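You operate a simulated robot arm through the tools that you are given. There is no shell and no other tool. Be economical: measure what you need, move in short steps, check, and stop when the job is done.

Carry out the task below with a simulated robot arm. There is one attempt and no reset: what you move stays moved.

JOB
One of the two blocks by the meter isn't drilled 9 mm deep; put it in the yellow tray.
Fine: zero the meter on its plate first, press it on both blocks, put it back. Set down upright: yellow meter.

The check looks at the end state, three seconds after you hand in, the way a careful person would. Anything else that was tipped, shoved, dropped, spilled or broken makes it a failure.

ROBOT AND FRAMES
A 7-joint arm with a two-finger parallel gripper, fixed in place. Base frame: the origin is at the foot of the arm, x ahead of it, y to its left, z up; the work surface is at about z = 0. Readings come in mm, degrees, newtons and seconds.
With the tool pointing down near the work surface it reaches from about 240 to 620 mm from the base axis. Its first joint turns from -66.0 to 66.0 degrees. Payload 2.6 kg.
Tool frame: the origin (TCP) lies between the finger pads and is the grasp point; the fingertips stand 30 mm ahead of it; z points along the fingers, y is the line along which they close. The gripper opens to 94 mm. The fingers are 28 mm wide and 10 mm thick; the gripper's body (50 by 96 mm) begins 55 mm behind the TCP.
Orientation is that of the tool frame in the base frame, as a unit quaternion [x, y, z, w]. With the fingers straight down and closing along the base's y, the tool's x points along the base's -x, its y along +y and its z along -z.

CONTROLS
- The arm moves only by the tool servo_tool. Its argument "rows" is a list of rows, each a list of 3 entries, a list of its own where there are three numbers: the turn, a rotation vector about the tool's x, y, z in units of 45 degrees (1.0 is 45 degrees), then the shift along the tool's x, y, z in units of 100 mm (1.0 is 100 mm), then the finger opening in mm, from 0 to 94. In form: [[[ax, ay, az], [dx, dy, dz], jaw], ...]. A call has 1 to 20 rows; each row is the pose to reach, as a shift and turn from the pose commanded when the call began, along the tool's axes at that moment. A call with a number of a shift or a turn outside -1 to 1 is refused whole. Rows are played at 5 a second. More than 50 mm and 8.6 degrees between two rows, or a gripper value outside its range, and nothing of the call is played. Where a pose cannot be reached the arm comes as near as it can. A force on the tool above 70 N (or 10 N above the force at the start of the call, whichever is more), or a blocked arm, ends the call early, and 0.2 s more pass. Each finger travels about 72 mm/s and halts on what it meets, pressing with about 42 N; the grip force reading is that of the motor and also rises with nothing between the fingers. The clock runs only during rows and for 0.2 s after the last one: add rows that repeat a pose to give the fingers time. The reply holds the time, the measured pose of the TCP, the force on the tool along the base axes, the opening and the grip force, in the units named above and with some noise, with the torque about the TCP (base axes, N m) and any sound that the robot's microphone picked up.
- Cameras (640 x 400 px; columns grow to the right, rows downward): "scene" is fixed at [-0.6, 446.1, 533.6]; the picture's right is [-0.83, -0.55, 0.00], its down [-0.46, 0.69, -0.56] and it looks along [0.31, -0.47, -0.83] (base axes); focal length 214 px, centre (320, 200). "wrist" rides on the gripper at [76, 14, -103] in the tool frame; the picture's right is [-0.18, 0.98, 0.00], its down [-0.75, -0.14, -0.64] and it looks along [-0.63, -0.12, 0.77] (tool axes); focal length 243 px, centre (320, 200). There is no depth. A picture from a camera that has moved, and an enlarged one, comes with that camera's place and axes in the base frame and with its lens. The place of the scene camera against the robot may be out by one fixed shift of up to 25 mm in any direction.
- camera(camera): a new picture of that camera. The clock stands still meanwhile.
- inspect(camera, box): a new picture of the part [left, top, right, bottom] of that camera's present view, enlarged. The clock stands still meanwhile.
- close_job(): hands the job in; it is judged then, once.

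Work in short steps. Places have to be worked out from the pictures, the camera data and where the tool is seen: move nearer, look again, correct. Check each grasp and each placing, and mend what went wrong. You have 120 turns and 68 pictures in all, those below and enlarged ones among them. Open the gripper and draw the arm clear of the work before you hand the job in, unless the task says otherwise; then end with one line.

The tools are called as a command line: name --argument value ..., lists and objects as JSON in quotes. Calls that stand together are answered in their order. servo_tool: Moves the arm, as the interface text tells. Its arguments: {"type":"object","properties":{"rows":{"type":"array","items":{"type":"array"}}},"required":["rows"]} The other tools are called the same way: camera (camera) takes a picture; inspect (camera, box) takes an enlarged picture of a part of a camera's view; close_job () hands the job in.

At the start:

```text
clock: 0.0
tcp_pos: [436.0, 169.7, 292.8]
orientation: [0.0, 1.0, 0.001, 0.001]
wrist_force: [0.7, 0.6, 0.3]
torque: [-0.01, -0.06, 0.01]
opening: 94.1
grip_force: 0.0
```

scene: 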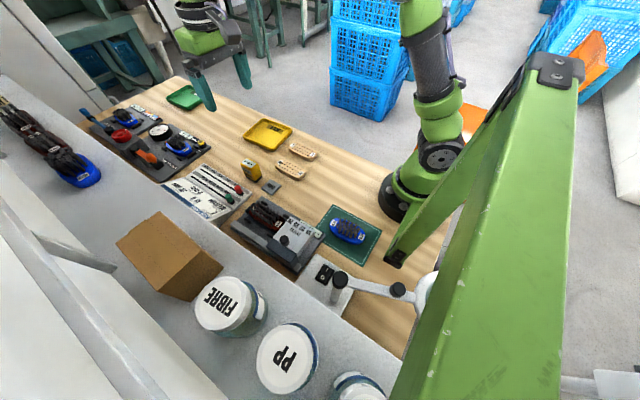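
wrist: 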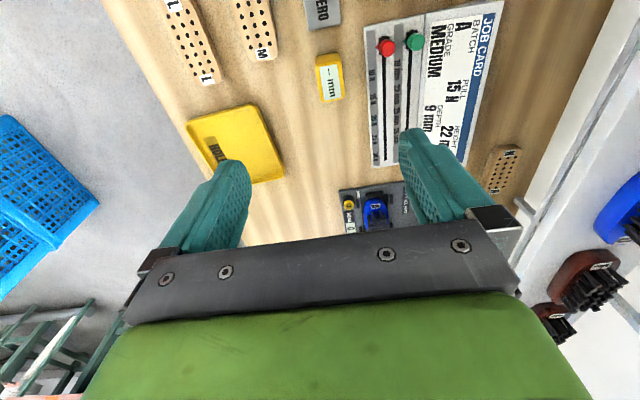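

The yellow meter stands near a grey plate (ZERO), with two drilled blocks beside it. I zoom in on both views.

inspect --camera "scene" --box '[220, 110, 340, 200]'

inspect --camera "wrist" --box '[150, 0, 530, 200]'

```text
4.44 times, centred on (280, 155) of scene
camera zoom: at [-0.6, 446.1, 533.6], right [-0.83, -0.55, 0.0], down [-0.46, 0.69, -0.56], along [0.31, -0.47, -0.83], focal length 953 px, centre (498, 400)
```

zoom: 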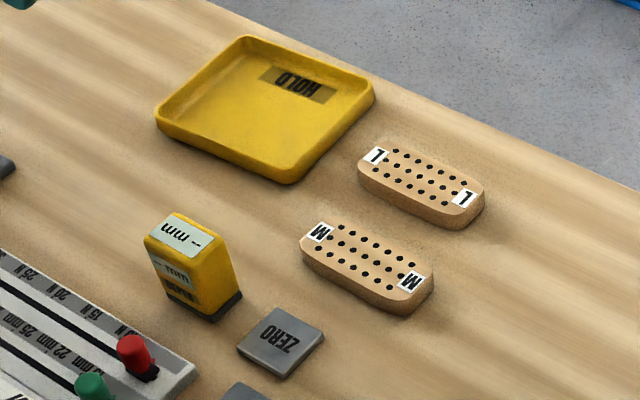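

```text
1.68 times, centred on (340, 100) of wrist
camera zoom: at [360.1, 184.2, 396.1], right [0.18, 0.98, 0.0], down [0.75, -0.14, 0.64], along [0.63, -0.12, -0.77], focal length 409 px, centre (286, 368)
```

zoom: 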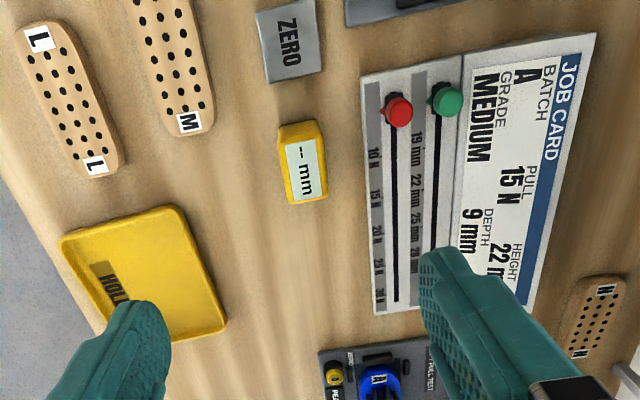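

Rough estimates: meter at about (445,182), plate (370,185), M block about (363,92), L block about (379,5), tray (535,0). I shift back and to the right to get all of them in view.

servo_tool --rows '[[[0, 0, 0], [0.25, -0.2, 0], 94], [[0, 0, 0], [0.5, -0.4, 0], 94], [[0, 0, 0], [0.75, -0.6, 0], 94], [[0, 0, 0], [0.95, -0.75, 0], 94], [[0, 0, 0], [0.95, -0.75, 0], 94]]'

camera --camera "wrist"

```text
clock: 1.2
tcp_pos: [340.1, 94.9, 292.4]
orientation: [0.0, 1.0, 0.0, 0.001]
wrist_force: [-0.3, -0.3, 1.1]
torque: [-0.04, -0.01, 0.02]
opening: 93.9
grip_force: 0.0
```

```text
63 pictures are left
camera wrist: at [263.3, 109.7, 395.8], right [0.18, 0.98, 0.0], down [0.75, -0.14, 0.64], along [0.63, -0.12, -0.77], focal length 243 px, centre (320, 200)
```

wrist: 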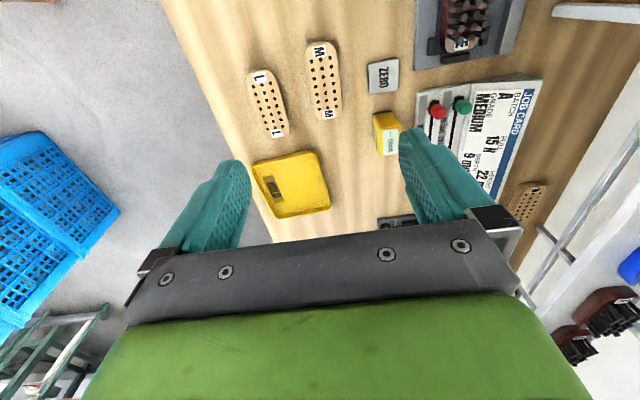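

M block centre is about (361,96), L about (379,7), both long along x; plate about (368,183). I go over the meter and lower for a closer look.

servo_tool --rows '[[[0, 0, 0], [-0.25, 0.22, 0.2], 94], [[0, 0, 0], [-0.5, 0.44, 0.4], 94], [[0, 0, 0], [-0.75, 0.66, 0.7], 94], [[0, 0, 0], [-0.95, 0.87, 0.95], 94], [[0, 0, 0], [-0.95, 0.87, 1.0], 94], [[0, 0, 0], [-0.95, 0.87, 1.0], 94]]'

camera --camera "wrist"

inspect --camera "scene" --box '[210, 100, 310, 200]'

```text
clock: 2.6
tcp_pos: [435.4, 183.3, 193.1]
orientation: [-0.001, 1.0, 0.0, 0.001]
wrist_force: [0.7, 0.6, -0.4]
torque: [0.02, 0.02, -0.01]
opening: 93.8
grip_force: 0.1
```

```text
62 pictures are left
camera wrist: at [359.7, 197.2, 295.5], right [0.18, 0.98, 0.0], down [0.75, -0.14, 0.64], along [0.63, -0.12, -0.77], focal length 243 px, centre (320, 200)
```

wrist: 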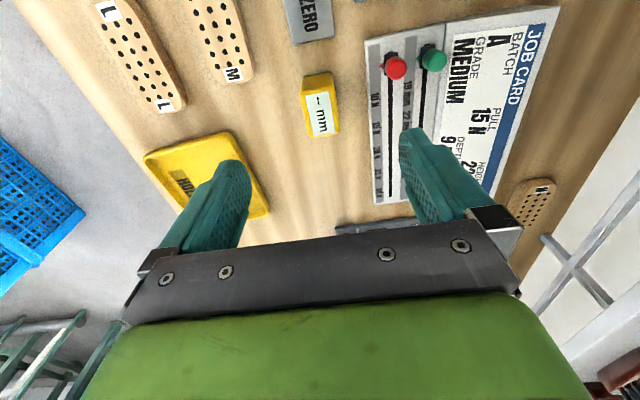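

```text
4.00 times, centred on (260, 150) of scene
camera zoom: at [-0.6, 446.1, 533.6], right [-0.83, -0.55, 0.0], down [-0.46, 0.69, -0.56], along [0.31, -0.47, -0.83], focal length 858 px, centre (560, 400)
```

zoom: 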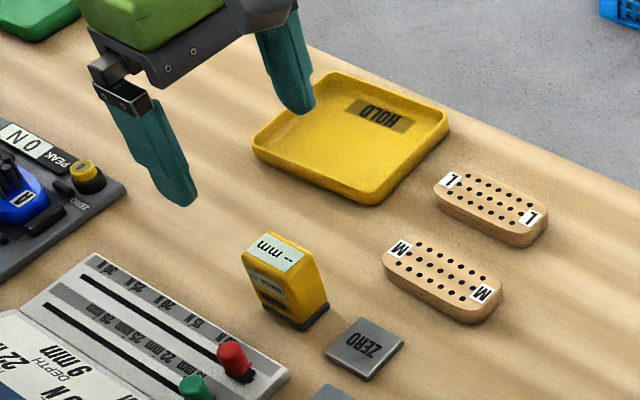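

I enlarge the meter in the wrist view to get its outline and yaw.

inspect --camera "wrist" --box '[270, 50, 370, 150]'

inspect --camera "scene" --box '[262, 154, 302, 194]'

inspect --camera "scene" --box '[232, 150, 272, 190]'

```text
4.00 times, centred on (320, 100) of wrist
camera zoom: at [359.7, 197.2, 295.5], right [0.18, 0.98, 0.0], down [0.75, -0.14, 0.64], along [0.63, -0.12, -0.77], focal length 970 px, centre (320, 600)
```

zoom: 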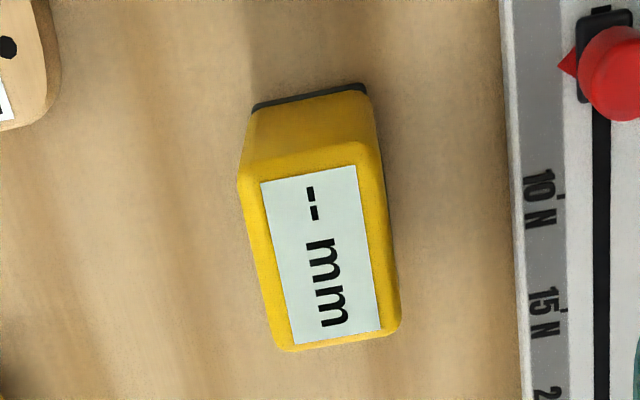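

```text
10.00 times, centred on (282, 174) of scene
camera zoom: at [-0.6, 446.1, 533.6], right [-0.83, -0.55, 0.0], down [-0.46, 0.69, -0.56], along [0.31, -0.47, -0.83], focal length 2145 px, centre (700, 460)
```

zoom: 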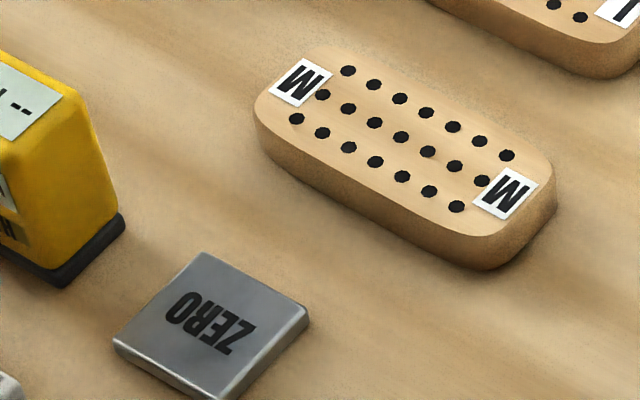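

```text
10.00 times, centred on (252, 170) of scene
camera zoom: at [-0.6, 446.1, 533.6], right [-0.83, -0.55, 0.0], down [-0.46, 0.69, -0.56], along [0.31, -0.47, -0.83], focal length 2145 px, centre (1000, 500)
```

zoom: 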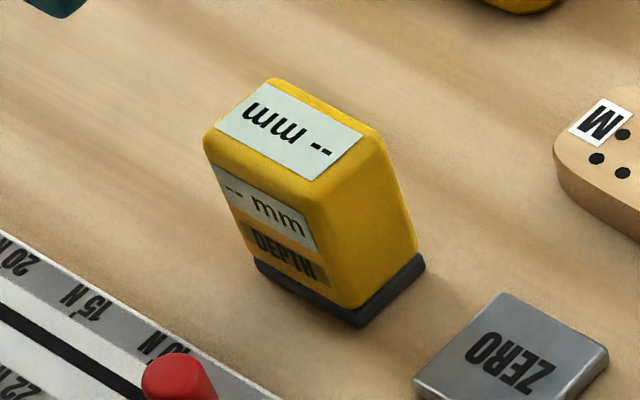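

Meter: centre about (446,182), about 46 x 31 mm in plan, 57 mm tall, aligned with the base axes. I descend above it with the jaw at 60 mm.

servo_tool --rows '[[[0, 0, 0], [-0.1, -0.013, 0.2], 60], [[0, 0, 0], [-0.105, -0.013, 0.5], 60], [[0, 0, 0], [-0.105, -0.013, 0.8], 60], [[0, 0, 0], [-0.105, -0.013, 0.93], 60], [[0, 0, 0], [-0.105, -0.013, 0.93], 60]]'

camera --camera "wrist"

```text
clock: 3.8
tcp_pos: [446.2, 181.2, 100.3]
orientation: [-0.001, 1.0, -0.001, 0.001]
wrist_force: [-1.0, -0.2, -0.2]
torque: [0.0, 0.01, 0.0]
opening: 60.4
grip_force: 0.0
```

```text
57 pictures are left
camera wrist: at [370.6, 195.0, 202.8], right [0.18, 0.98, 0.0], down [0.75, -0.14, 0.64], along [0.63, -0.12, -0.77], focal length 243 px, centre (320, 200)
```

wrist: 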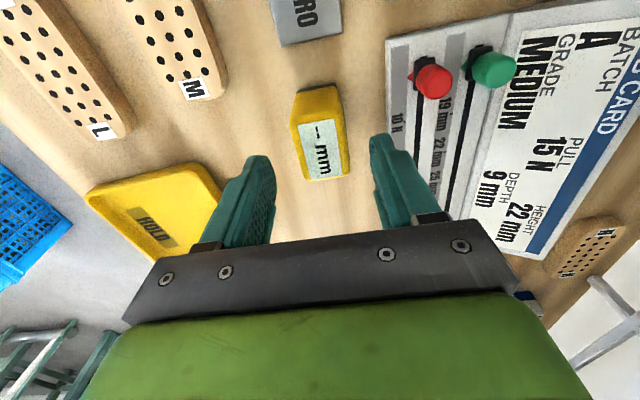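

The meter is centred between the fingers. I descend to TCP z about 40 and close.

servo_tool --rows '[[[0, 0, 0], [0, 0.005, 0.2], 60], [[0, 0, 0], [0, 0.005, 0.4], 60], [[0, 0, 0], [0, 0.005, 0.6], 60], [[0, 0, 0], [0, 0.005, 0.6], 60], [[0, 0, 0], [0, 0.005, 0.6], 40], [[0, 0, 0], [0, 0.005, 0.6], 28], [[0, 0, 0], [0, 0.005, 0.6], 22], [[0, 0, 0], [0, 0.005, 0.6], 22], [[0, 0, 0], [0, 0.005, 0.6], 22]]'

camera --camera "wrist"

```text
clock: 5.8
tcp_pos: [446.5, 181.0, 39.4]
orientation: [0.0, 1.0, 0.0, 0.001]
wrist_force: [0.1, -0.5, -0.4]
torque: [-0.01, 0.0, 0.03]
opening: 37.9
grip_force: 41.9
```

```text
56 pictures are left
camera wrist: at [370.4, 195.7, 141.7], right [0.18, 0.98, 0.0], down [0.75, -0.14, 0.64], along [0.63, -0.12, -0.77], focal length 243 px, centre (320, 200)
```

wrist: 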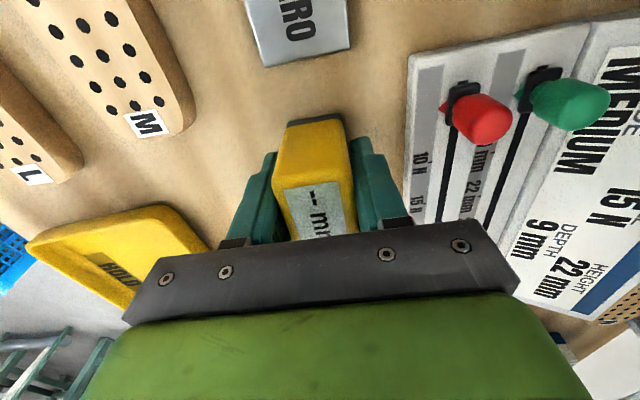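

Grasp is firm (opening 37.9, display still visible). I lift 45 mm and move above the zero plate, about (368,183).

servo_tool --rows '[[[0, 0, 0], [0, 0, -0.2], 22], [[0, 0, 0], [0, 0, -0.45], 22], [[0, 0, 0], [0.25, 0, -0.45], 22], [[0, 0, 0], [0.5, 0, -0.45], 22], [[0, 0, 0], [0.78, 0.01, -0.45], 22], [[0, 0, 0], [0.78, 0.01, -0.45], 22]]'

camera --camera "wrist"

inspect --camera "scene" --box '[230, 120, 310, 200]'

```text
clock: 7.2
tcp_pos: [369.7, 182.4, 82.8]
orientation: [0.0, 1.0, 0.0, 0.002]
wrist_force: [-0.5, 0.2, -1.1]
torque: [0.0, -0.01, 0.04]
opening: 37.7
grip_force: 42.2
```

```text
55 pictures are left
camera wrist: at [292.9, 196.7, 186.2], right [0.18, 0.98, 0.0], down [0.75, -0.14, 0.64], along [0.63, -0.12, -0.77], focal length 243 px, centre (320, 200)
```

wrist: 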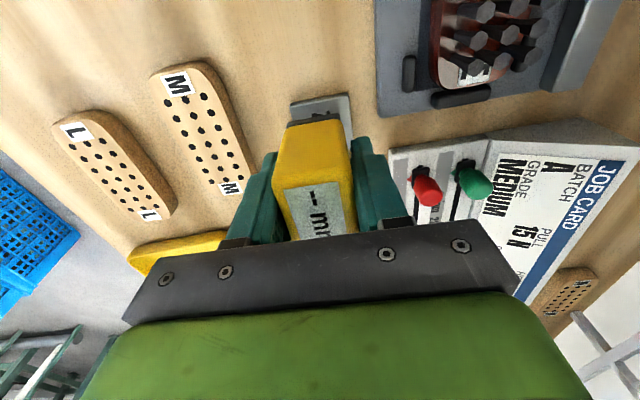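

```text
5.00 times, centred on (270, 160) of scene
camera zoom: at [-0.7, 446.1, 533.6], right [-0.83, -0.55, 0.0], down [-0.46, 0.69, -0.56], along [0.31, -0.47, -0.83], focal length 1072 px, centre (570, 400)
```

zoom: 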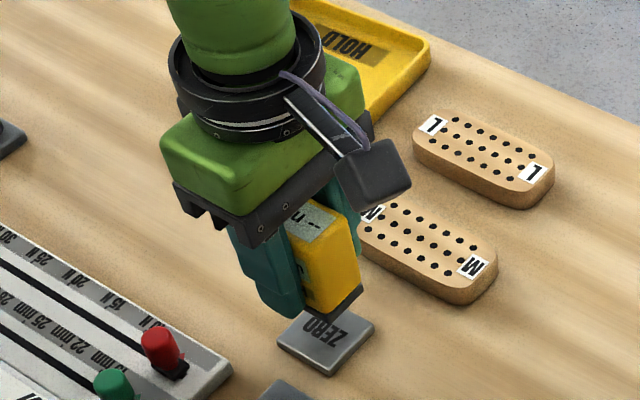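

Plate: x 348–390, y centre about 185. I lower the meter to just above it.

servo_tool --rows '[[[0, 0, 0], [0.005, 0.022, 0.1], 22], [[0, 0, 0], [0.005, 0.022, 0.25], 22], [[0, 0, 0], [0.005, 0.022, 0.32], 22], [[0, 0, 0], [0.005, 0.022, 0.35], 22], [[0, 0, 0], [0.005, 0.022, 0.36], 22], [[0, 0, 0], [0.005, 0.022, 0.37], 22], [[0, 0, 0], [0.005, 0.022, 0.37], 22]]'

inspect --camera "wrist" --box '[250, 80, 390, 240]'

```text
clock: 8.8
tcp_pos: [368.5, 184.2, 48.3]
orientation: [0.0, 1.0, 0.0, 0.0]
wrist_force: [-0.2, 0.2, -2.3]
torque: [-0.01, 0.02, -0.02]
opening: 37.8
grip_force: 42.6
```

```text
2.50 times, centred on (320, 160) of wrist
camera zoom: at [292.9, 198.5, 151.3], right [0.18, 0.98, 0.0], down [0.75, -0.14, 0.64], along [0.63, -0.12, -0.77], focal length 606 px, centre (320, 300)
```

zoom: 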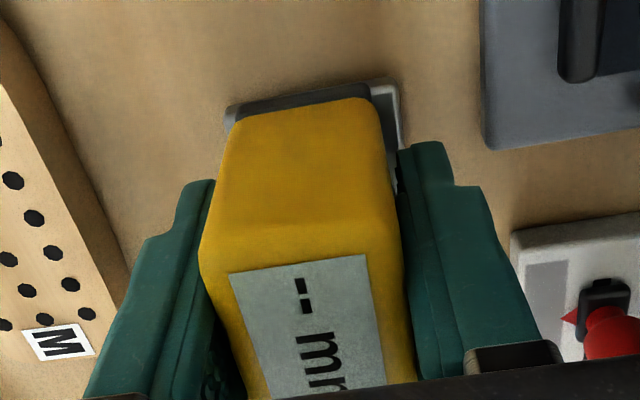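

Nearly on the plate, about 2 mm low in y. I nudge it and step down until the force rises.

servo_tool --rows '[[[0, 0, 0], [0, 0.02, 0.0], 22], [[0, 0, 0], [0, 0.02, 0.01], 22], [[0, 0, 0], [0, 0.02, 0.02], 22], [[0, 0, 0], [0, 0.02, 0.02], 22], [[0, 0, 0], [0, 0.02, 0.02], 22]]'

```text
clock: 10.0
tcp_pos: [369.5, 186.0, 46.8]
orientation: [-0.001, 1.0, 0.001, 0.001]
wrist_force: [-0.5, 0.4, 1.8]
torque: [-0.06, 0.05, -0.01]
opening: 38.0
grip_force: 42.3
```

Possible light contact; I press a bit further.

servo_tool --rows '[[[0, 0, 0], [0, 0, 0.01], 22], [[0, 0, 0], [0, 0, 0.015], 22], [[0, 0, 0], [0, 0, 0.015], 22], [[0, 0, 0], [0, 0, 0.015], 22]]'

inspect --camera "wrist" --box '[250, 80, 390, 240]'

```text
clock: 11.0
tcp_pos: [370.0, 187.2, 46.1]
orientation: [0.001, 1.0, 0.0, 0.001]
wrist_force: [-6.2, -3.2, 32.2]
torque: [-0.13, 0.57, -0.02]
opening: 38.0
grip_force: 41.6
```

```text
2.50 times, centred on (320, 160) of wrist
camera zoom: at [292.9, 200.8, 149.1], right [0.18, 0.98, 0.0], down [0.75, -0.14, 0.64], along [0.63, -0.12, -0.76], focal length 606 px, centre (320, 300)
```

zoom: 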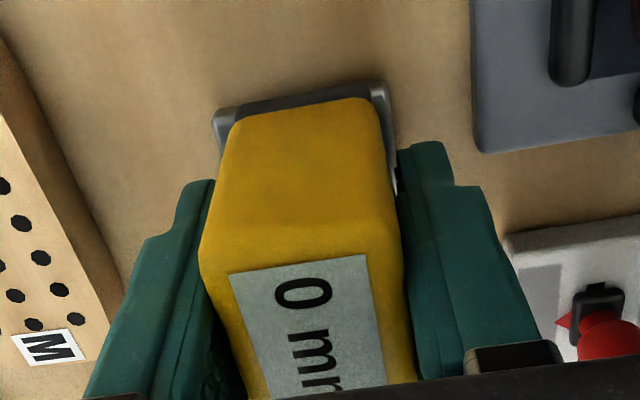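

The meter reads 0 mm: zeroed. I lift and move over block M.

servo_tool --rows '[[[0, 0, 0], [0, 0, -0.1], 22], [[0, 0, 0], [0, 0, -0.3], 22], [[0, 0, 0], [0, 0, -0.5], 22], [[0, 0, 0], [0.05, -0.3, -0.5], 22], [[0, 0, 0], [0.08, -0.6, -0.5], 22], [[0, 0, 0], [0.08, -0.9, -0.5], 22], [[0, 0, 0], [0.08, -0.9, -0.5], 22]]'

camera --camera "wrist"

inspect --camera "scene" --box '[230, 110, 330, 210]'

```text
clock: 12.6
tcp_pos: [359.2, 97.0, 95.6]
orientation: [0.001, 1.0, 0.001, 0.001]
wrist_force: [0.5, -0.6, -1.6]
torque: [0.01, -0.03, 0.01]
opening: 37.9
grip_force: 42.0
```

```text
51 pictures are left
camera wrist: at [283.9, 110.1, 197.6], right [0.18, 0.98, 0.0], down [0.75, -0.14, 0.64], along [0.63, -0.12, -0.77], focal length 243 px, centre (320, 200)
```

wrist: 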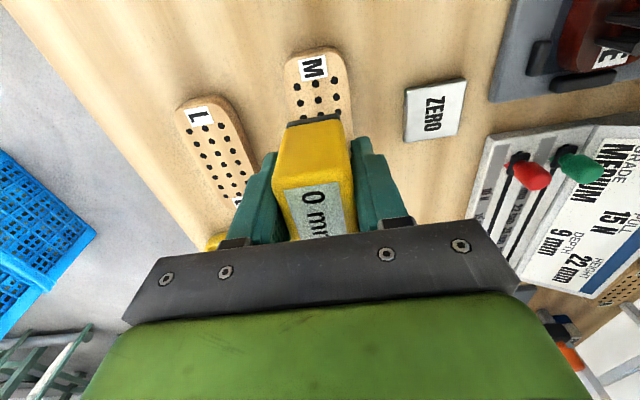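

```text
4.00 times, centred on (280, 160) of scene
camera zoom: at [-0.6, 446.1, 533.6], right [-0.83, -0.55, 0.0], down [-0.46, 0.69, -0.56], along [0.31, -0.47, -0.83], focal length 858 px, centre (480, 360)
```

zoom: 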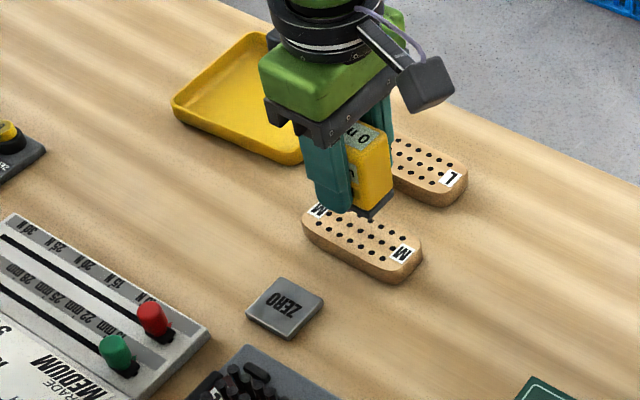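

Meter is centred over block M. Lowering to just above it.

servo_tool --rows '[[[0, 0, 0], [0, 0, 0.15], 22], [[0, 0, 0], [0, 0, 0.27], 22], [[0, 0, 0], [0, 0, 0.32], 22], [[0, 0, 0], [0, 0, 0.34], 22], [[0, 0, 0], [0, 0, 0.34], 22]]'

inspect --camera "wrist" --box '[250, 80, 390, 240]'

inspect --camera "scene" --box '[290, 140, 350, 200]'

```text
clock: 13.8
tcp_pos: [360.5, 96.7, 61.6]
orientation: [0.0, 1.0, 0.0, 0.0]
wrist_force: [-0.4, 0.2, -2.1]
torque: [-0.02, 0.03, 0.0]
opening: 38.0
grip_force: 42.4
```

```text
2.50 times, centred on (320, 160) of wrist
camera zoom: at [284.7, 110.6, 163.3], right [0.18, 0.98, 0.0], down [0.75, -0.14, 0.64], along [0.63, -0.12, -0.77], focal length 606 px, centre (320, 300)
```

zoom: 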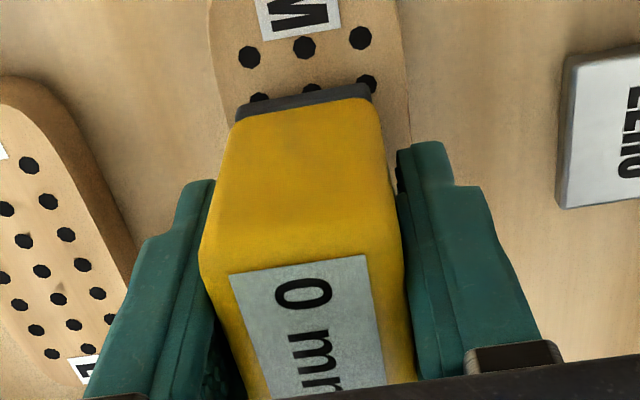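

```text
6.67 times, centred on (320, 170) of scene
camera zoom: at [-0.6, 446.1, 533.6], right [-0.83, -0.55, 0.0], down [-0.46, 0.69, -0.56], along [0.31, -0.47, -0.83], focal length 1430 px, centre (320, 400)
```

zoom: 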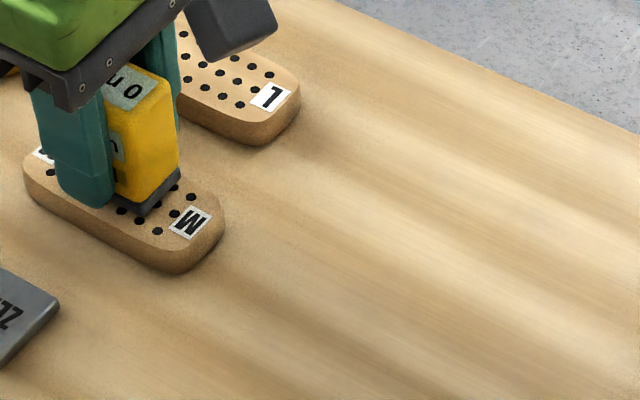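

Still free. I step down gently, 1 mm per row.

servo_tool --rows '[[[0, 0, 0], [0, 0, 0.01], 22], [[0, 0, 0], [0, 0, 0.02], 22], [[0, 0, 0], [0, 0, 0.03], 22], [[0, 0, 0], [0, 0, 0.03], 22]]'

```text
clock: 14.8
tcp_pos: [360.3, 96.0, 57.4]
orientation: [0.0, 1.0, -0.001, 0.0]
wrist_force: [0.6, -0.3, -1.5]
torque: [0.0, 0.0, -0.04]
opening: 38.0
grip_force: 41.8
```

No contact yet; I continue down.

servo_tool --rows '[[[0, 0, 0], [0, 0, 0.005], 22], [[0, 0, 0], [0, 0, 0.01], 22], [[0, 0, 0], [0, 0, 0.015], 22], [[0, 0, 0], [0, 0, 0.015], 22]]'

```text
clock: 15.8
tcp_pos: [361.3, 96.9, 55.7]
orientation: [0.0, 1.0, 0.0, 0.001]
wrist_force: [-0.7, 0.1, 0.5]
torque: [-0.02, 0.0, 0.01]
opening: 37.8
grip_force: 42.0
```

Contact is likely near; another 1.5 mm.

servo_tool --rows '[[[0, 0, 0], [0, 0, 0.005], 22], [[0, 0, 0], [0, 0, 0.01], 22], [[0, 0, 0], [0, 0, 0.015], 22], [[0, 0, 0], [0, 0, 0.015], 22]]'

inspect --camera "wrist" --box '[250, 80, 390, 240]'

```text
clock: 16.8
tcp_pos: [360.8, 96.7, 55.4]
orientation: [0.001, 1.0, 0.001, 0.002]
wrist_force: [-8.0, -3.9, 35.4]
torque: [-0.01, 0.43, 0.04]
opening: 37.9
grip_force: 42.0
```

```text
2.50 times, centred on (320, 160) of wrist
camera zoom: at [284.8, 110.8, 158.5], right [0.19, 0.98, 0.0], down [0.75, -0.14, 0.65], along [0.63, -0.12, -0.76], focal length 606 px, centre (320, 300)
```

zoom: 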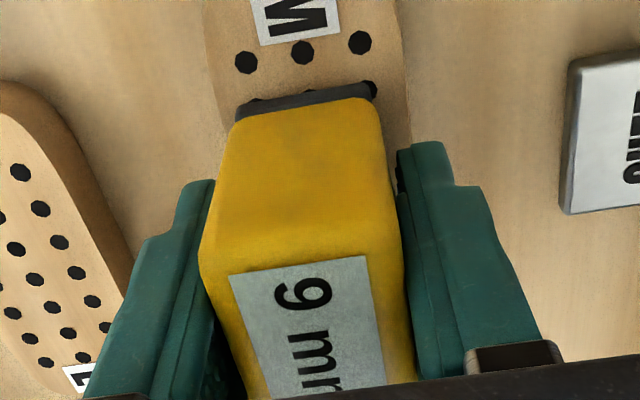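

M reads 9 mm. I lift and move to block L, about (379,7).

servo_tool --rows '[[[0, 0, 0], [0, 0, -0.1], 22], [[0, 0, 0], [0, 0, -0.4], 22], [[0, 0, 0], [-0.1, -0.3, -0.4], 22], [[0, 0, 0], [-0.18, -0.6, -0.4], 22], [[0, 0, 0], [-0.18, -0.9, -0.4], 22], [[0, 0, 0], [-0.18, -0.9, -0.4], 22]]'

camera --camera "wrist"

```text
clock: 18.2
tcp_pos: [380.4, 5.4, 94.0]
orientation: [0.0, 1.0, 0.001, 0.001]
wrist_force: [0.3, -0.4, -1.5]
torque: [0.0, 0.0, 0.0]
opening: 37.8
grip_force: 42.3
```

```text
46 pictures are left
camera wrist: at [304.4, 20.6, 197.5], right [0.18, 0.98, 0.0], down [0.75, -0.14, 0.64], along [0.63, -0.12, -0.77], focal length 243 px, centre (320, 200)
```

wrist: 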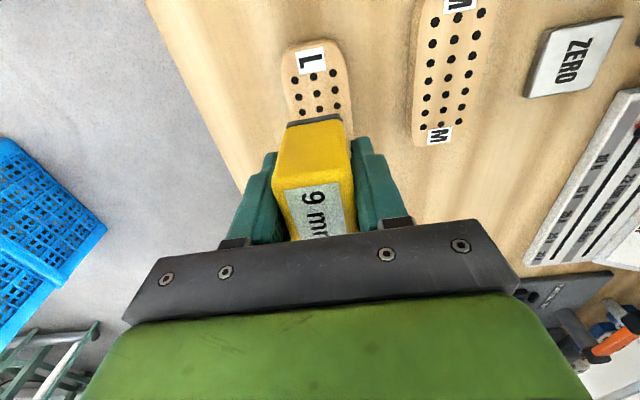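

Aligned (about 2 mm low in y). Lowering to just above L.

servo_tool --rows '[[[0, 0, 0], [0, 0.02, 0.15], 22], [[0, 0, 0], [0, 0.02, 0.27], 22], [[0, 0, 0], [0, 0.02, 0.32], 22], [[0, 0, 0], [0, 0.02, 0.35], 22], [[0, 0, 0], [0, 0.02, 0.36], 22], [[0, 0, 0], [0, 0.02, 0.36], 22]]'

inspect --camera "wrist" --box '[250, 80, 390, 240]'

```text
clock: 19.6
tcp_pos: [377.4, 8.3, 58.7]
orientation: [0.0, 1.0, -0.001, 0.001]
wrist_force: [0.5, 0.3, -1.3]
torque: [0.0, 0.0, -0.01]
opening: 37.8
grip_force: 42.3
```

```text
2.50 times, centred on (320, 160) of wrist
camera zoom: at [302.0, 22.5, 161.2], right [0.18, 0.98, 0.0], down [0.75, -0.14, 0.64], along [0.63, -0.12, -0.77], focal length 606 px, centre (320, 300)
```

zoom: 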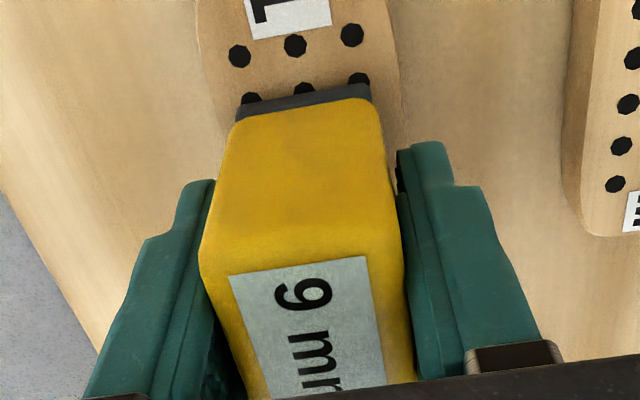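

Well centred. I step down toward the same contact height (about z 55.6).

servo_tool --rows '[[[0, 0, 0], [0, 0, 0.01], 22], [[0, 0, 0], [0, 0, 0.02], 22], [[0, 0, 0], [0, 0, 0.028], 22], [[0, 0, 0], [0, 0, 0.028], 22]]'

```text
clock: 20.6
tcp_pos: [378.0, 8.4, 55.8]
orientation: [0.0, 1.0, -0.001, 0.002]
wrist_force: [-2.3, 0.6, 9.6]
torque: [0.11, 0.01, -0.01]
opening: 38.0
grip_force: 41.9
```

In contact at about 10 N; I press a little more and read.

servo_tool --rows '[[[0, 0, 0], [0, 0, 0.005], 22], [[0, 0, 0], [0, 0, 0.01], 22], [[0, 0, 0], [0, 0, 0.01], 22]]'

inspect --camera "wrist" --box '[250, 80, 390, 240]'

```text
clock: 21.4
tcp_pos: [380.2, 7.7, 56.8]
orientation: [0.0, 1.0, 0.001, 0.002]
wrist_force: [-8.8, 1.6, 33.8]
torque: [0.17, 0.37, 0.03]
opening: 38.1
grip_force: 42.5
```

```text
2.50 times, centred on (320, 160) of wrist
camera zoom: at [303.2, 22.5, 158.5], right [0.18, 0.98, 0.0], down [0.75, -0.14, 0.64], along [0.63, -0.12, -0.76], focal length 606 px, centre (320, 300)
```

zoom: 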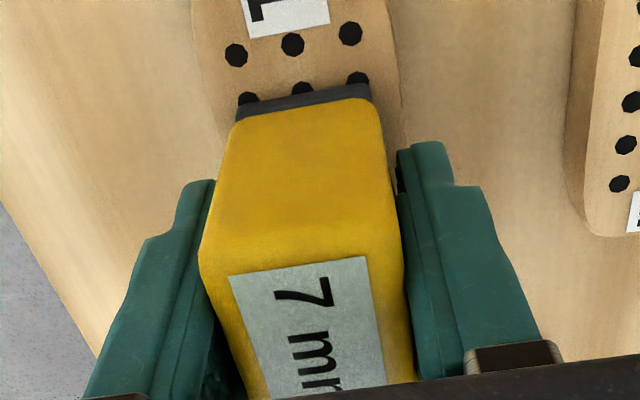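

L reads 7 mm, so L is the one for the tray. First I return the meter to its original spot (446,182): lift and traverse.

servo_tool --rows '[[[0, 0, 0], [0, 0, -0.1], 22], [[0, 0, 0], [0, 0, -0.45], 22], [[0, 0, 0], [-0.2, 0.3, -0.45], 22], [[0, 0, 0], [-0.45, 0.6, -0.45], 22], [[0, 0, 0], [-0.67, 0.9, -0.45], 22], [[0, 0, 0], [-0.67, 0.9, -0.45], 22]]'

servo_tool --rows '[[[0, 0, 0], [0, 0.3, 0], 22], [[0, 0, 0], [0, 0.6, 0], 22], [[0, 0, 0], [0, 0.84, 0], 22], [[0, 0, 0], [0, 0.84, 0], 22]]'

camera --camera "wrist"

```text
clock: 22.8
tcp_pos: [444.6, 96.4, 100.3]
orientation: [0.0, 1.0, 0.001, 0.001]
wrist_force: [-0.7, 0.2, -1.4]
torque: [0.01, 0.0, -0.01]
opening: 38.0
grip_force: 42.0
```

```text
clock: 23.8
tcp_pos: [446.5, 182.6, 101.4]
orientation: [-0.001, 1.0, 0.0, 0.001]
wrist_force: [-0.3, -0.6, -2.3]
torque: [0.01, 0.01, -0.01]
opening: 37.7
grip_force: 42.0
```

```text
43 pictures are left
camera wrist: at [370.8, 196.5, 203.3], right [0.18, 0.98, 0.0], down [0.75, -0.14, 0.64], along [0.63, -0.12, -0.77], focal length 243 px, centre (320, 200)
```

wrist: 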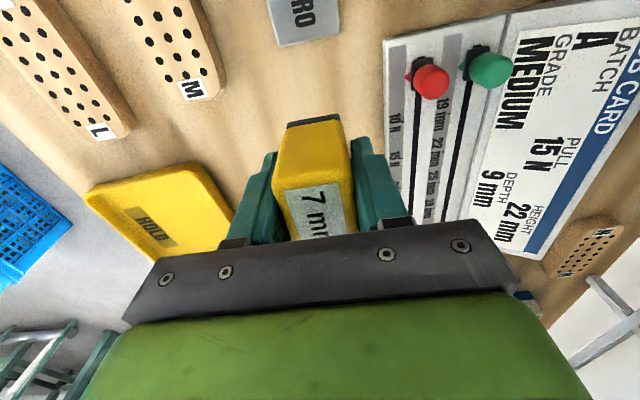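

The meter is above its spot. I lower to about 3 mm above the table.

servo_tool --rows '[[[0, 0, 0], [0, 0, 0.2], 22], [[0, 0, 0], [0, 0, 0.4], 22], [[0, 0, 0], [0, 0, 0.52], 22], [[0, 0, 0], [0, 0, 0.57], 22], [[0, 0, 0], [0, 0, 0.585], 22], [[0, 0, 0], [0, 0, 0.585], 22], [[0, 0, 0], [0, 0, 0.585], 22]]'

```text
clock: 25.4
tcp_pos: [445.7, 181.5, 40.2]
orientation: [-0.001, 1.0, 0.0, 0.0]
wrist_force: [0.4, 0.5, -1.5]
torque: [0.01, 0.01, 0.01]
opening: 38.2
grip_force: 42.2
```

Not touching yet; I go down in 0.5 mm rows.

servo_tool --rows '[[[0, 0, 0], [0, 0, 0.004], 22], [[0, 0, 0], [0, 0, 0.008], 22], [[0, 0, 0], [0, 0, 0.008], 22]]'

```text
clock: 26.2
tcp_pos: [444.4, 182.7, 41.3]
orientation: [0.0, 1.0, 0.0, 0.0]
wrist_force: [0.3, -1.1, -0.8]
torque: [0.0, 0.02, 0.01]
opening: 38.1
grip_force: 42.2
```

Noise in the pose is about 1 mm; still no contact force. Another mm or so.

servo_tool --rows '[[[0, 0, 0], [0, 0, 0.005], 22], [[0, 0, 0], [0, 0, 0.01], 22], [[0, 0, 0], [0, 0, 0.01], 22]]'

```text
clock: 27.0
tcp_pos: [444.6, 182.9, 39.7]
orientation: [0.0, 1.0, 0.0, 0.0]
wrist_force: [-0.4, 0.0, -2.0]
torque: [-0.04, 0.02, 0.02]
opening: 37.9
grip_force: 41.5
```

Still free; one more small step.

servo_tool --rows '[[[0, 0, 0], [0, 0, 0.005], 22], [[0, 0, 0], [0, 0, 0.01], 22], [[0, 0, 0], [0, 0, 0.01], 22]]'

```text
clock: 27.8
tcp_pos: [444.4, 183.1, 38.2]
orientation: [0.001, 1.0, 0.0, 0.001]
wrist_force: [0.1, 0.1, -0.9]
torque: [0.0, 0.0, 0.0]
opening: 38.1
grip_force: 42.1
```

Force is still about the free value; continue.

servo_tool --rows '[[[0, 0, 0], [0, 0, 0.005], 22], [[0, 0, 0], [0, 0, 0.01], 22], [[0, 0, 0], [0, 0, 0.01], 22]]'

inspect --camera "scene" --box '[220, 130, 280, 190]'

```text
clock: 28.6
tcp_pos: [445.2, 182.2, 39.6]
orientation: [0.001, 1.0, 0.001, 0.0]
wrist_force: [-3.9, -1.3, 10.1]
torque: [-0.12, -0.09, 0.0]
opening: 37.8
grip_force: 41.4
```

```text
6.67 times, centred on (250, 160) of scene
camera zoom: at [-0.7, 446.1, 533.6], right [-0.83, -0.55, 0.0], down [-0.46, 0.69, -0.56], along [0.31, -0.47, -0.83], focal length 1430 px, centre (787, 467)
```

zoom: 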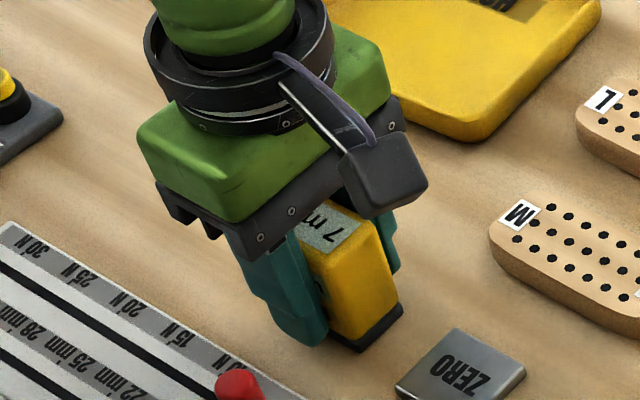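

Contact at about 10 N on the table. I release to 60 mm, then rise straight up.

servo_tool --rows '[[[0, 0, 0], [0, 0, -0.005], 40], [[0, 0, 0], [0, 0, -0.005], 50], [[0, 0, 0], [0, 0, -0.005], 60], [[0, 0, 0], [0, 0, -0.005], 60], [[0, 0, 0], [0, 0, -0.1], 60], [[0, 0, 0], [0, 0, -0.35], 60], [[0, 0, 0], [0, 0, -0.65], 60], [[0, 0, 0], [0, 0, -0.95], 60], [[0, 0, 0], [0, 0, -0.95], 60]]'

camera --camera "wrist"

```text
clock: 30.6
tcp_pos: [444.2, 183.0, 133.2]
orientation: [0.0, 1.0, 0.0, 0.001]
wrist_force: [0.3, -0.2, -0.7]
torque: [-0.01, 0.01, -0.03]
opening: 60.0
grip_force: 0.0
```

```text
41 pictures are left
camera wrist: at [369.2, 197.0, 236.7], right [0.18, 0.98, 0.0], down [0.75, -0.14, 0.64], along [0.63, -0.12, -0.77], focal length 243 px, centre (320, 200)
```

wrist: 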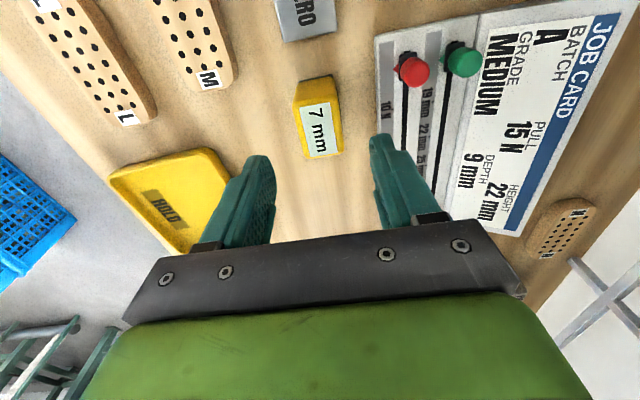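

Meter stands upright at its place. I move over block L at about z 190 with a view of the tray too.

servo_tool --rows '[[[0, 0, 0], [0.15, -0.25, -0.3], 70], [[0, 0, 0], [0.3, -0.5, -0.57], 70], [[0, 0, 0], [0.5, -0.75, -0.57], 70], [[0, 0, 0], [0.65, -0.95, -0.57], 70], [[0, 0, 0], [0.65, -0.95, -0.57], 70]]'

servo_tool --rows '[[[0, 0, 0], [0, -0.3, 0], 70], [[0, 0, 0], [0, -0.6, 0], 70], [[0, 0, 0], [0, -0.8, 0], 70], [[0, 0, 0], [0, -0.8, 0], 70]]'

camera --camera "wrist"

```text
clock: 31.8
tcp_pos: [378.8, 85.8, 188.4]
orientation: [0.0, 1.0, 0.0, 0.001]
wrist_force: [0.3, 0.9, -0.2]
torque: [-0.02, -0.03, 0.03]
opening: 69.9
grip_force: 0.1
```

```text
clock: 32.8
tcp_pos: [378.8, 7.2, 188.7]
orientation: [0.0, 1.0, 0.0, 0.001]
wrist_force: [-1.0, 0.2, 0.5]
torque: [-0.01, -0.02, 0.01]
opening: 70.1
grip_force: 0.1
```

```text
40 pictures are left
camera wrist: at [303.5, 21.6, 291.8], right [0.18, 0.98, 0.0], down [0.75, -0.14, 0.64], along [0.63, -0.12, -0.77], focal length 243 px, centre (320, 200)
```

wrist: 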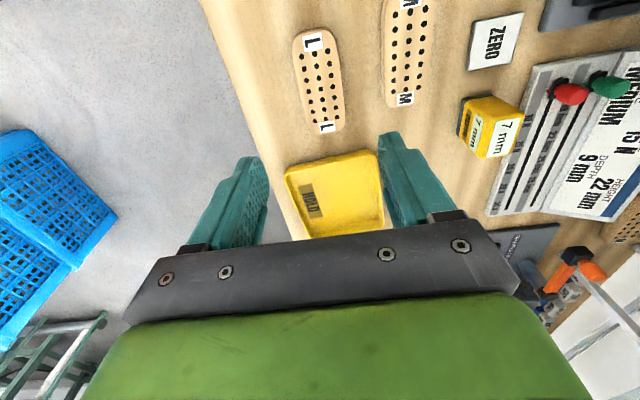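

Tray spans about x 470–613, y –60..68 (centre about (540,5)); block L centre (378,8), top z about 16. I descend around the block.

servo_tool --rows '[[[0, 0, 0], [0, 0.005, 0.3], 70], [[0, 0, 0], [0, 0.005, 0.6], 70], [[0, 0, 0], [0, 0.005, 0.9], 70], [[0, 0, 0], [0, 0.005, 1.0], 70], [[0, 0, 0], [0, 0.005, 1.0], 70]]'

camera --camera "wrist"

```text
clock: 34.0
tcp_pos: [380.8, 8.6, 87.7]
orientation: [0.0, 1.0, 0.0, 0.0]
wrist_force: [-0.6, 0.4, 0.9]
torque: [-0.04, -0.01, 0.02]
opening: 69.9
grip_force: 0.1
```

```text
39 pictures are left
camera wrist: at [304.3, 22.2, 191.3], right [0.18, 0.98, 0.0], down [0.75, -0.14, 0.64], along [0.63, -0.12, -0.77], focal length 243 px, centre (320, 200)
```

wrist: 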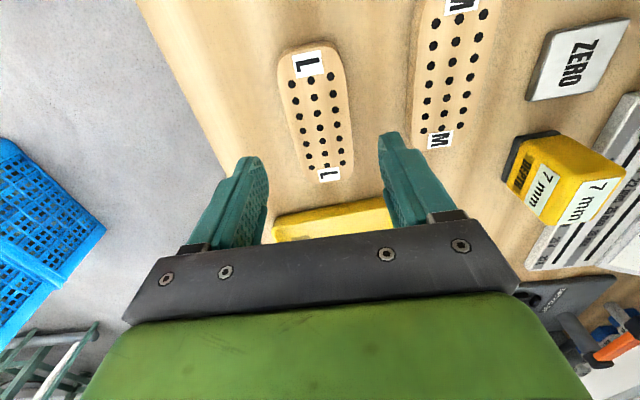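

Block L is centred. I descend to TCP z about 34 and close.

servo_tool --rows '[[[0, 0, 0], [0, 0, 0.2], 70], [[0, 0, 0], [0, 0, 0.4], 70], [[0, 0, 0], [0, 0, 0.5], 70], [[0, 0, 0], [0, 0, 0.54], 70], [[0, 0, 0], [0, 0, 0.54], 70], [[0, 0, 0], [0, 0, 0.54], 50], [[0, 0, 0], [0, 0, 0.54], 35], [[0, 0, 0], [0, 0, 0.54], 30], [[0, 0, 0], [0, 0, 0.54], 30], [[0, 0, 0], [0, 0, 0.54], 30]]'

```text
clock: 36.2
tcp_pos: [380.6, 8.2, 36.1]
orientation: [0.0, 1.0, 0.0, 0.0]
wrist_force: [0.1, 0.3, -0.4]
torque: [-0.03, 0.01, -0.02]
opening: 44.7
grip_force: 42.1
```

Gripped at 44.7 mm. I lift 60 mm and look.

servo_tool --rows '[[[0, 0, 0], [0, 0, -0.1], 30], [[0, 0, 0], [0, 0, -0.35], 30], [[0, 0, 0], [0, 0, -0.6], 30], [[0, 0, 0], [0, 0, -0.6], 30]]'

camera --camera "wrist"

```text
clock: 37.2
tcp_pos: [380.0, 10.5, 95.2]
orientation: [0.0, 1.0, 0.0, 0.0]
wrist_force: [0.4, -0.9, -1.3]
torque: [0.0, -0.01, 0.01]
opening: 44.7
grip_force: 42.4
```

```text
38 pictures are left
camera wrist: at [304.3, 23.7, 197.9], right [0.18, 0.98, 0.0], down [0.75, -0.14, 0.64], along [0.63, -0.12, -0.77], focal length 243 px, centre (320, 200)
```

wrist: 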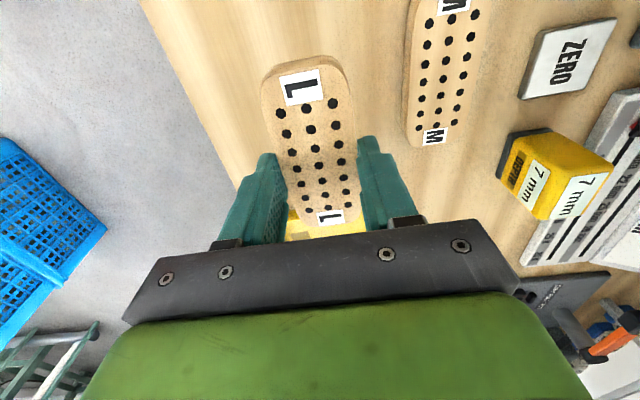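

Block L is lifted level. I carry it over the tray toward x about 540, y about 5.

servo_tool --rows '[[[0, 0, 0], [-0.3, 0, 0], 30], [[0, 0, 0], [-0.6, -0.02, 0], 30], [[0, 0, 0], [-0.9, -0.05, 0], 30], [[0, 0, 0], [-0.9, -0.05, 0], 30]]'

servo_tool --rows '[[[0, 0, 0], [-0.3, 0, 0], 30], [[0, 0, 0], [-0.55, 0, 0], 30], [[0, 0, 0], [-0.65, 0, 0], 30], [[0, 0, 0], [-0.65, 0, 0], 30]]'

camera --camera "wrist"

inspect --camera "scene" --box '[220, 80, 320, 170]'

```text
clock: 38.2
tcp_pos: [472.0, 3.8, 94.8]
orientation: [0.0, 1.0, 0.0, 0.0]
wrist_force: [0.4, -0.3, -0.2]
torque: [-0.03, 0.02, 0.01]
opening: 44.4
grip_force: 42.4
```

```text
clock: 39.2
tcp_pos: [535.7, 2.4, 95.3]
orientation: [0.001, 1.0, 0.0, 0.0]
wrist_force: [-0.2, -0.1, -0.9]
torque: [0.03, 0.01, 0.0]
opening: 44.8
grip_force: 42.1
```

```text
37 pictures are left
camera wrist: at [459.8, 17.4, 198.8], right [0.18, 0.98, 0.0], down [0.75, -0.14, 0.64], along [0.63, -0.12, -0.77], focal length 243 px, centre (320, 200)
```

wrist: 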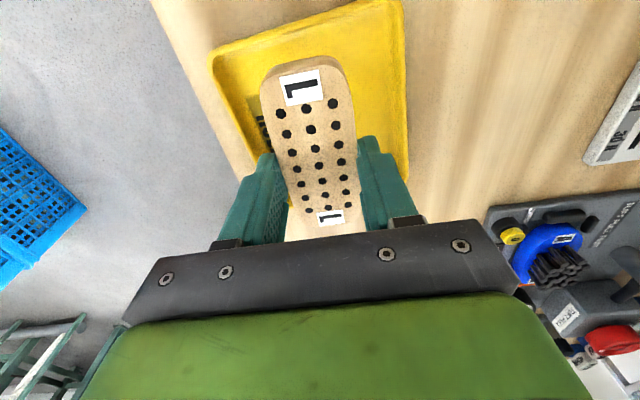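

```text
4.44 times, centred on (270, 125) of scene
camera zoom: at [-0.6, 446.1, 533.6], right [-0.83, -0.55, 0.0], down [-0.46, 0.69, -0.56], along [0.31, -0.47, -0.83], focal length 953 px, centre (542, 533)
```

zoom: 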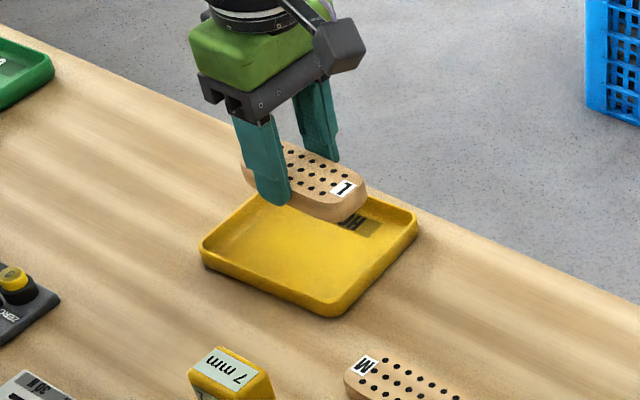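

Block is over the tray; tray centre about (538,7), so I shift +4 in x and y and lower.

servo_tool --rows '[[[0, 0, 0], [-0.04, 0.04, 0.1], 30], [[0, 0, 0], [-0.04, 0.04, 0.3], 30], [[0, 0, 0], [-0.04, 0.04, 0.45], 30], [[0, 0, 0], [-0.04, 0.04, 0.5], 30], [[0, 0, 0], [-0.04, 0.04, 0.5], 30]]'

camera --camera "wrist"

inspect --camera "scene" --box '[230, 90, 330, 170]'

```text
clock: 40.4
tcp_pos: [539.5, 6.6, 46.0]
orientation: [0.0, 1.0, 0.0, 0.0]
wrist_force: [1.0, -0.2, 0.0]
torque: [-0.02, 0.0, 0.01]
opening: 44.7
grip_force: 42.0
```

```text
35 pictures are left
camera wrist: at [463.2, 20.8, 148.4], right [0.18, 0.98, 0.0], down [0.75, -0.14, 0.64], along [0.63, -0.12, -0.77], focal length 243 px, centre (320, 200)
```

wrist: 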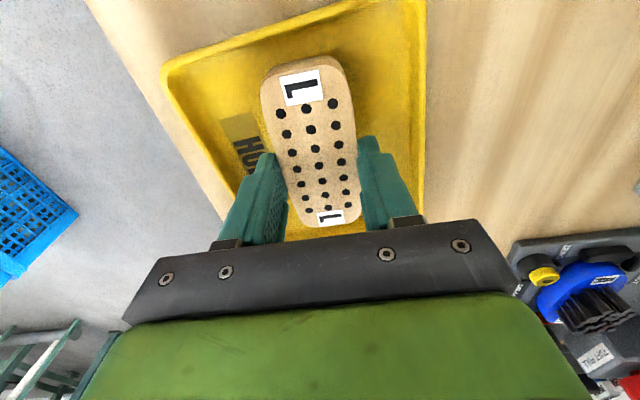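

```text
5.00 times, centred on (280, 130) of scene
camera zoom: at [-0.6, 446.1, 533.6], right [-0.83, -0.55, 0.0], down [-0.46, 0.69, -0.56], along [0.31, -0.47, -0.83], focal length 1072 px, centre (520, 550)
```

zoom: 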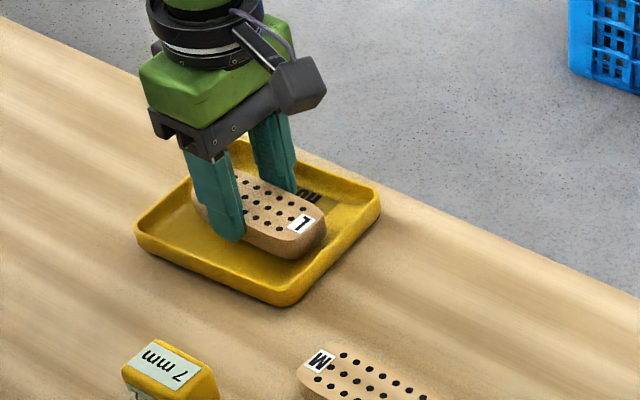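

Block is well inside the rim. I step down to touch the tray floor.

servo_tool --rows '[[[0, 0, 0], [0, 0, 0.02], 30], [[0, 0, 0], [0, 0, 0.04], 30], [[0, 0, 0], [0, 0, 0.05], 30], [[0, 0, 0], [0, 0, 0.06], 30], [[0, 0, 0], [0, 0, 0.06], 30]]'

```text
clock: 41.6
tcp_pos: [539.6, 6.9, 40.9]
orientation: [0.001, 1.0, 0.0, 0.0]
wrist_force: [-0.2, -0.7, -0.9]
torque: [0.03, -0.03, 0.01]
opening: 44.6
grip_force: 42.3
```

No contact yet; continuing.

servo_tool --rows '[[[0, 0, 0], [0, 0, 0.006], 30], [[0, 0, 0], [0, 0, 0.012], 30], [[0, 0, 0], [0, 0, 0.012], 30]]'

```text
clock: 42.4
tcp_pos: [538.7, 7.3, 40.9]
orientation: [0.0, 1.0, 0.0, 0.001]
wrist_force: [-2.0, 0.2, 8.4]
torque: [-0.04, 0.22, 0.01]
opening: 44.7
grip_force: 41.8
```

Contact at 8 N. I release and rise straight up.

servo_tool --rows '[[[0, 0, 0], [0, 0, -0.003], 50], [[0, 0, 0], [0, 0, -0.003], 60], [[0, 0, 0], [0, 0, -0.003], 66], [[0, 0, 0], [0, 0, -0.003], 66], [[0, 0, 0], [0, 0, -0.1], 66], [[0, 0, 0], [0, 0, -0.35], 66], [[0, 0, 0], [0, 0, -0.65], 66], [[0, 0, 0], [0, 0, -0.98], 66], [[0, 0, 0], [0, 0, -0.98], 66]]'

servo_tool --rows '[[[0, 0, 0], [0, 0, -0.3], 94], [[0, 0, 0], [0, 0, -0.6], 94], [[0, 0, 0], [0.3, 0, -0.8], 94], [[0, 0, 0], [0.6, 0, -1.0], 94], [[0, 0, 0], [0.6, 0, -1.0], 94]]'

camera --camera "wrist"

inspect --camera "scene" --box '[200, 90, 340, 210]'

```text
clock: 44.4
tcp_pos: [539.5, 7.1, 137.6]
orientation: [0.001, 1.0, 0.0, 0.0]
wrist_force: [0.7, -0.5, -0.2]
torque: [-0.01, 0.01, -0.01]
opening: 65.7
grip_force: 0.1
```

```text
clock: 45.6
tcp_pos: [478.6, 8.7, 235.6]
orientation: [0.001, 1.0, 0.0, 0.0]
wrist_force: [1.1, -0.9, 0.5]
torque: [0.01, -0.02, 0.0]
opening: 94.2
grip_force: 0.0
```

```text
33 pictures are left
camera wrist: at [402.8, 21.9, 339.6], right [0.18, 0.98, 0.0], down [0.75, -0.14, 0.64], along [0.63, -0.12, -0.77], focal length 243 px, centre (320, 200)
```

wrist: 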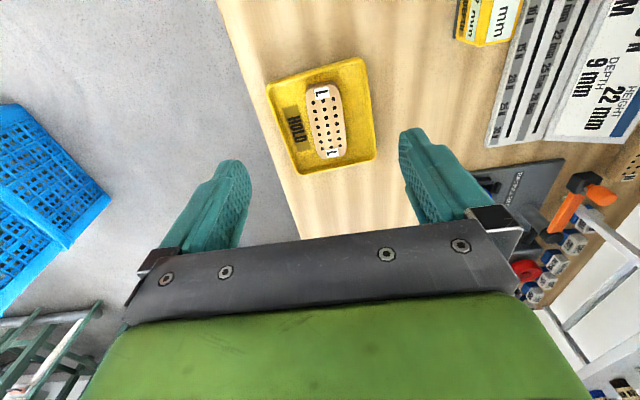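

```text
3.33 times, centred on (270, 150) of scene
camera zoom: at [-0.7, 446.1, 533.6], right [-0.83, -0.55, 0.0], down [-0.46, 0.69, -0.56], along [0.31, -0.47, -0.83], focal length 715 px, centre (487, 367)
```

zoom: 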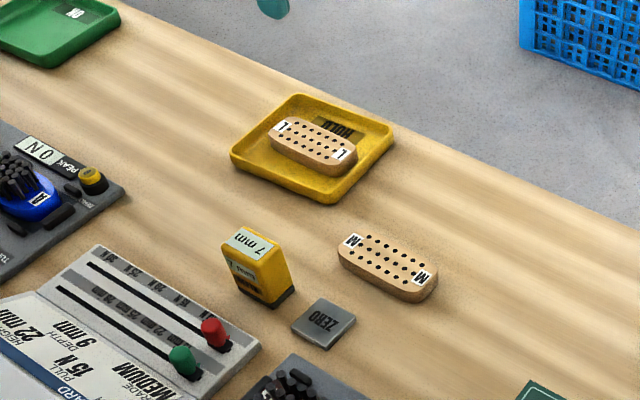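

Block L lies flat in the yellow tray, the meter stands upright in its place, block M and the zero plate are where they were, and the arm is clear with the gripper open. I hand in.

close_job

```text
The job is handed in.
```

Block L measured 7 mm and is now in the yellow tray; block M measured 9 mm and stayed put. The meter was zeroed on its plate first and is back upright in its place.
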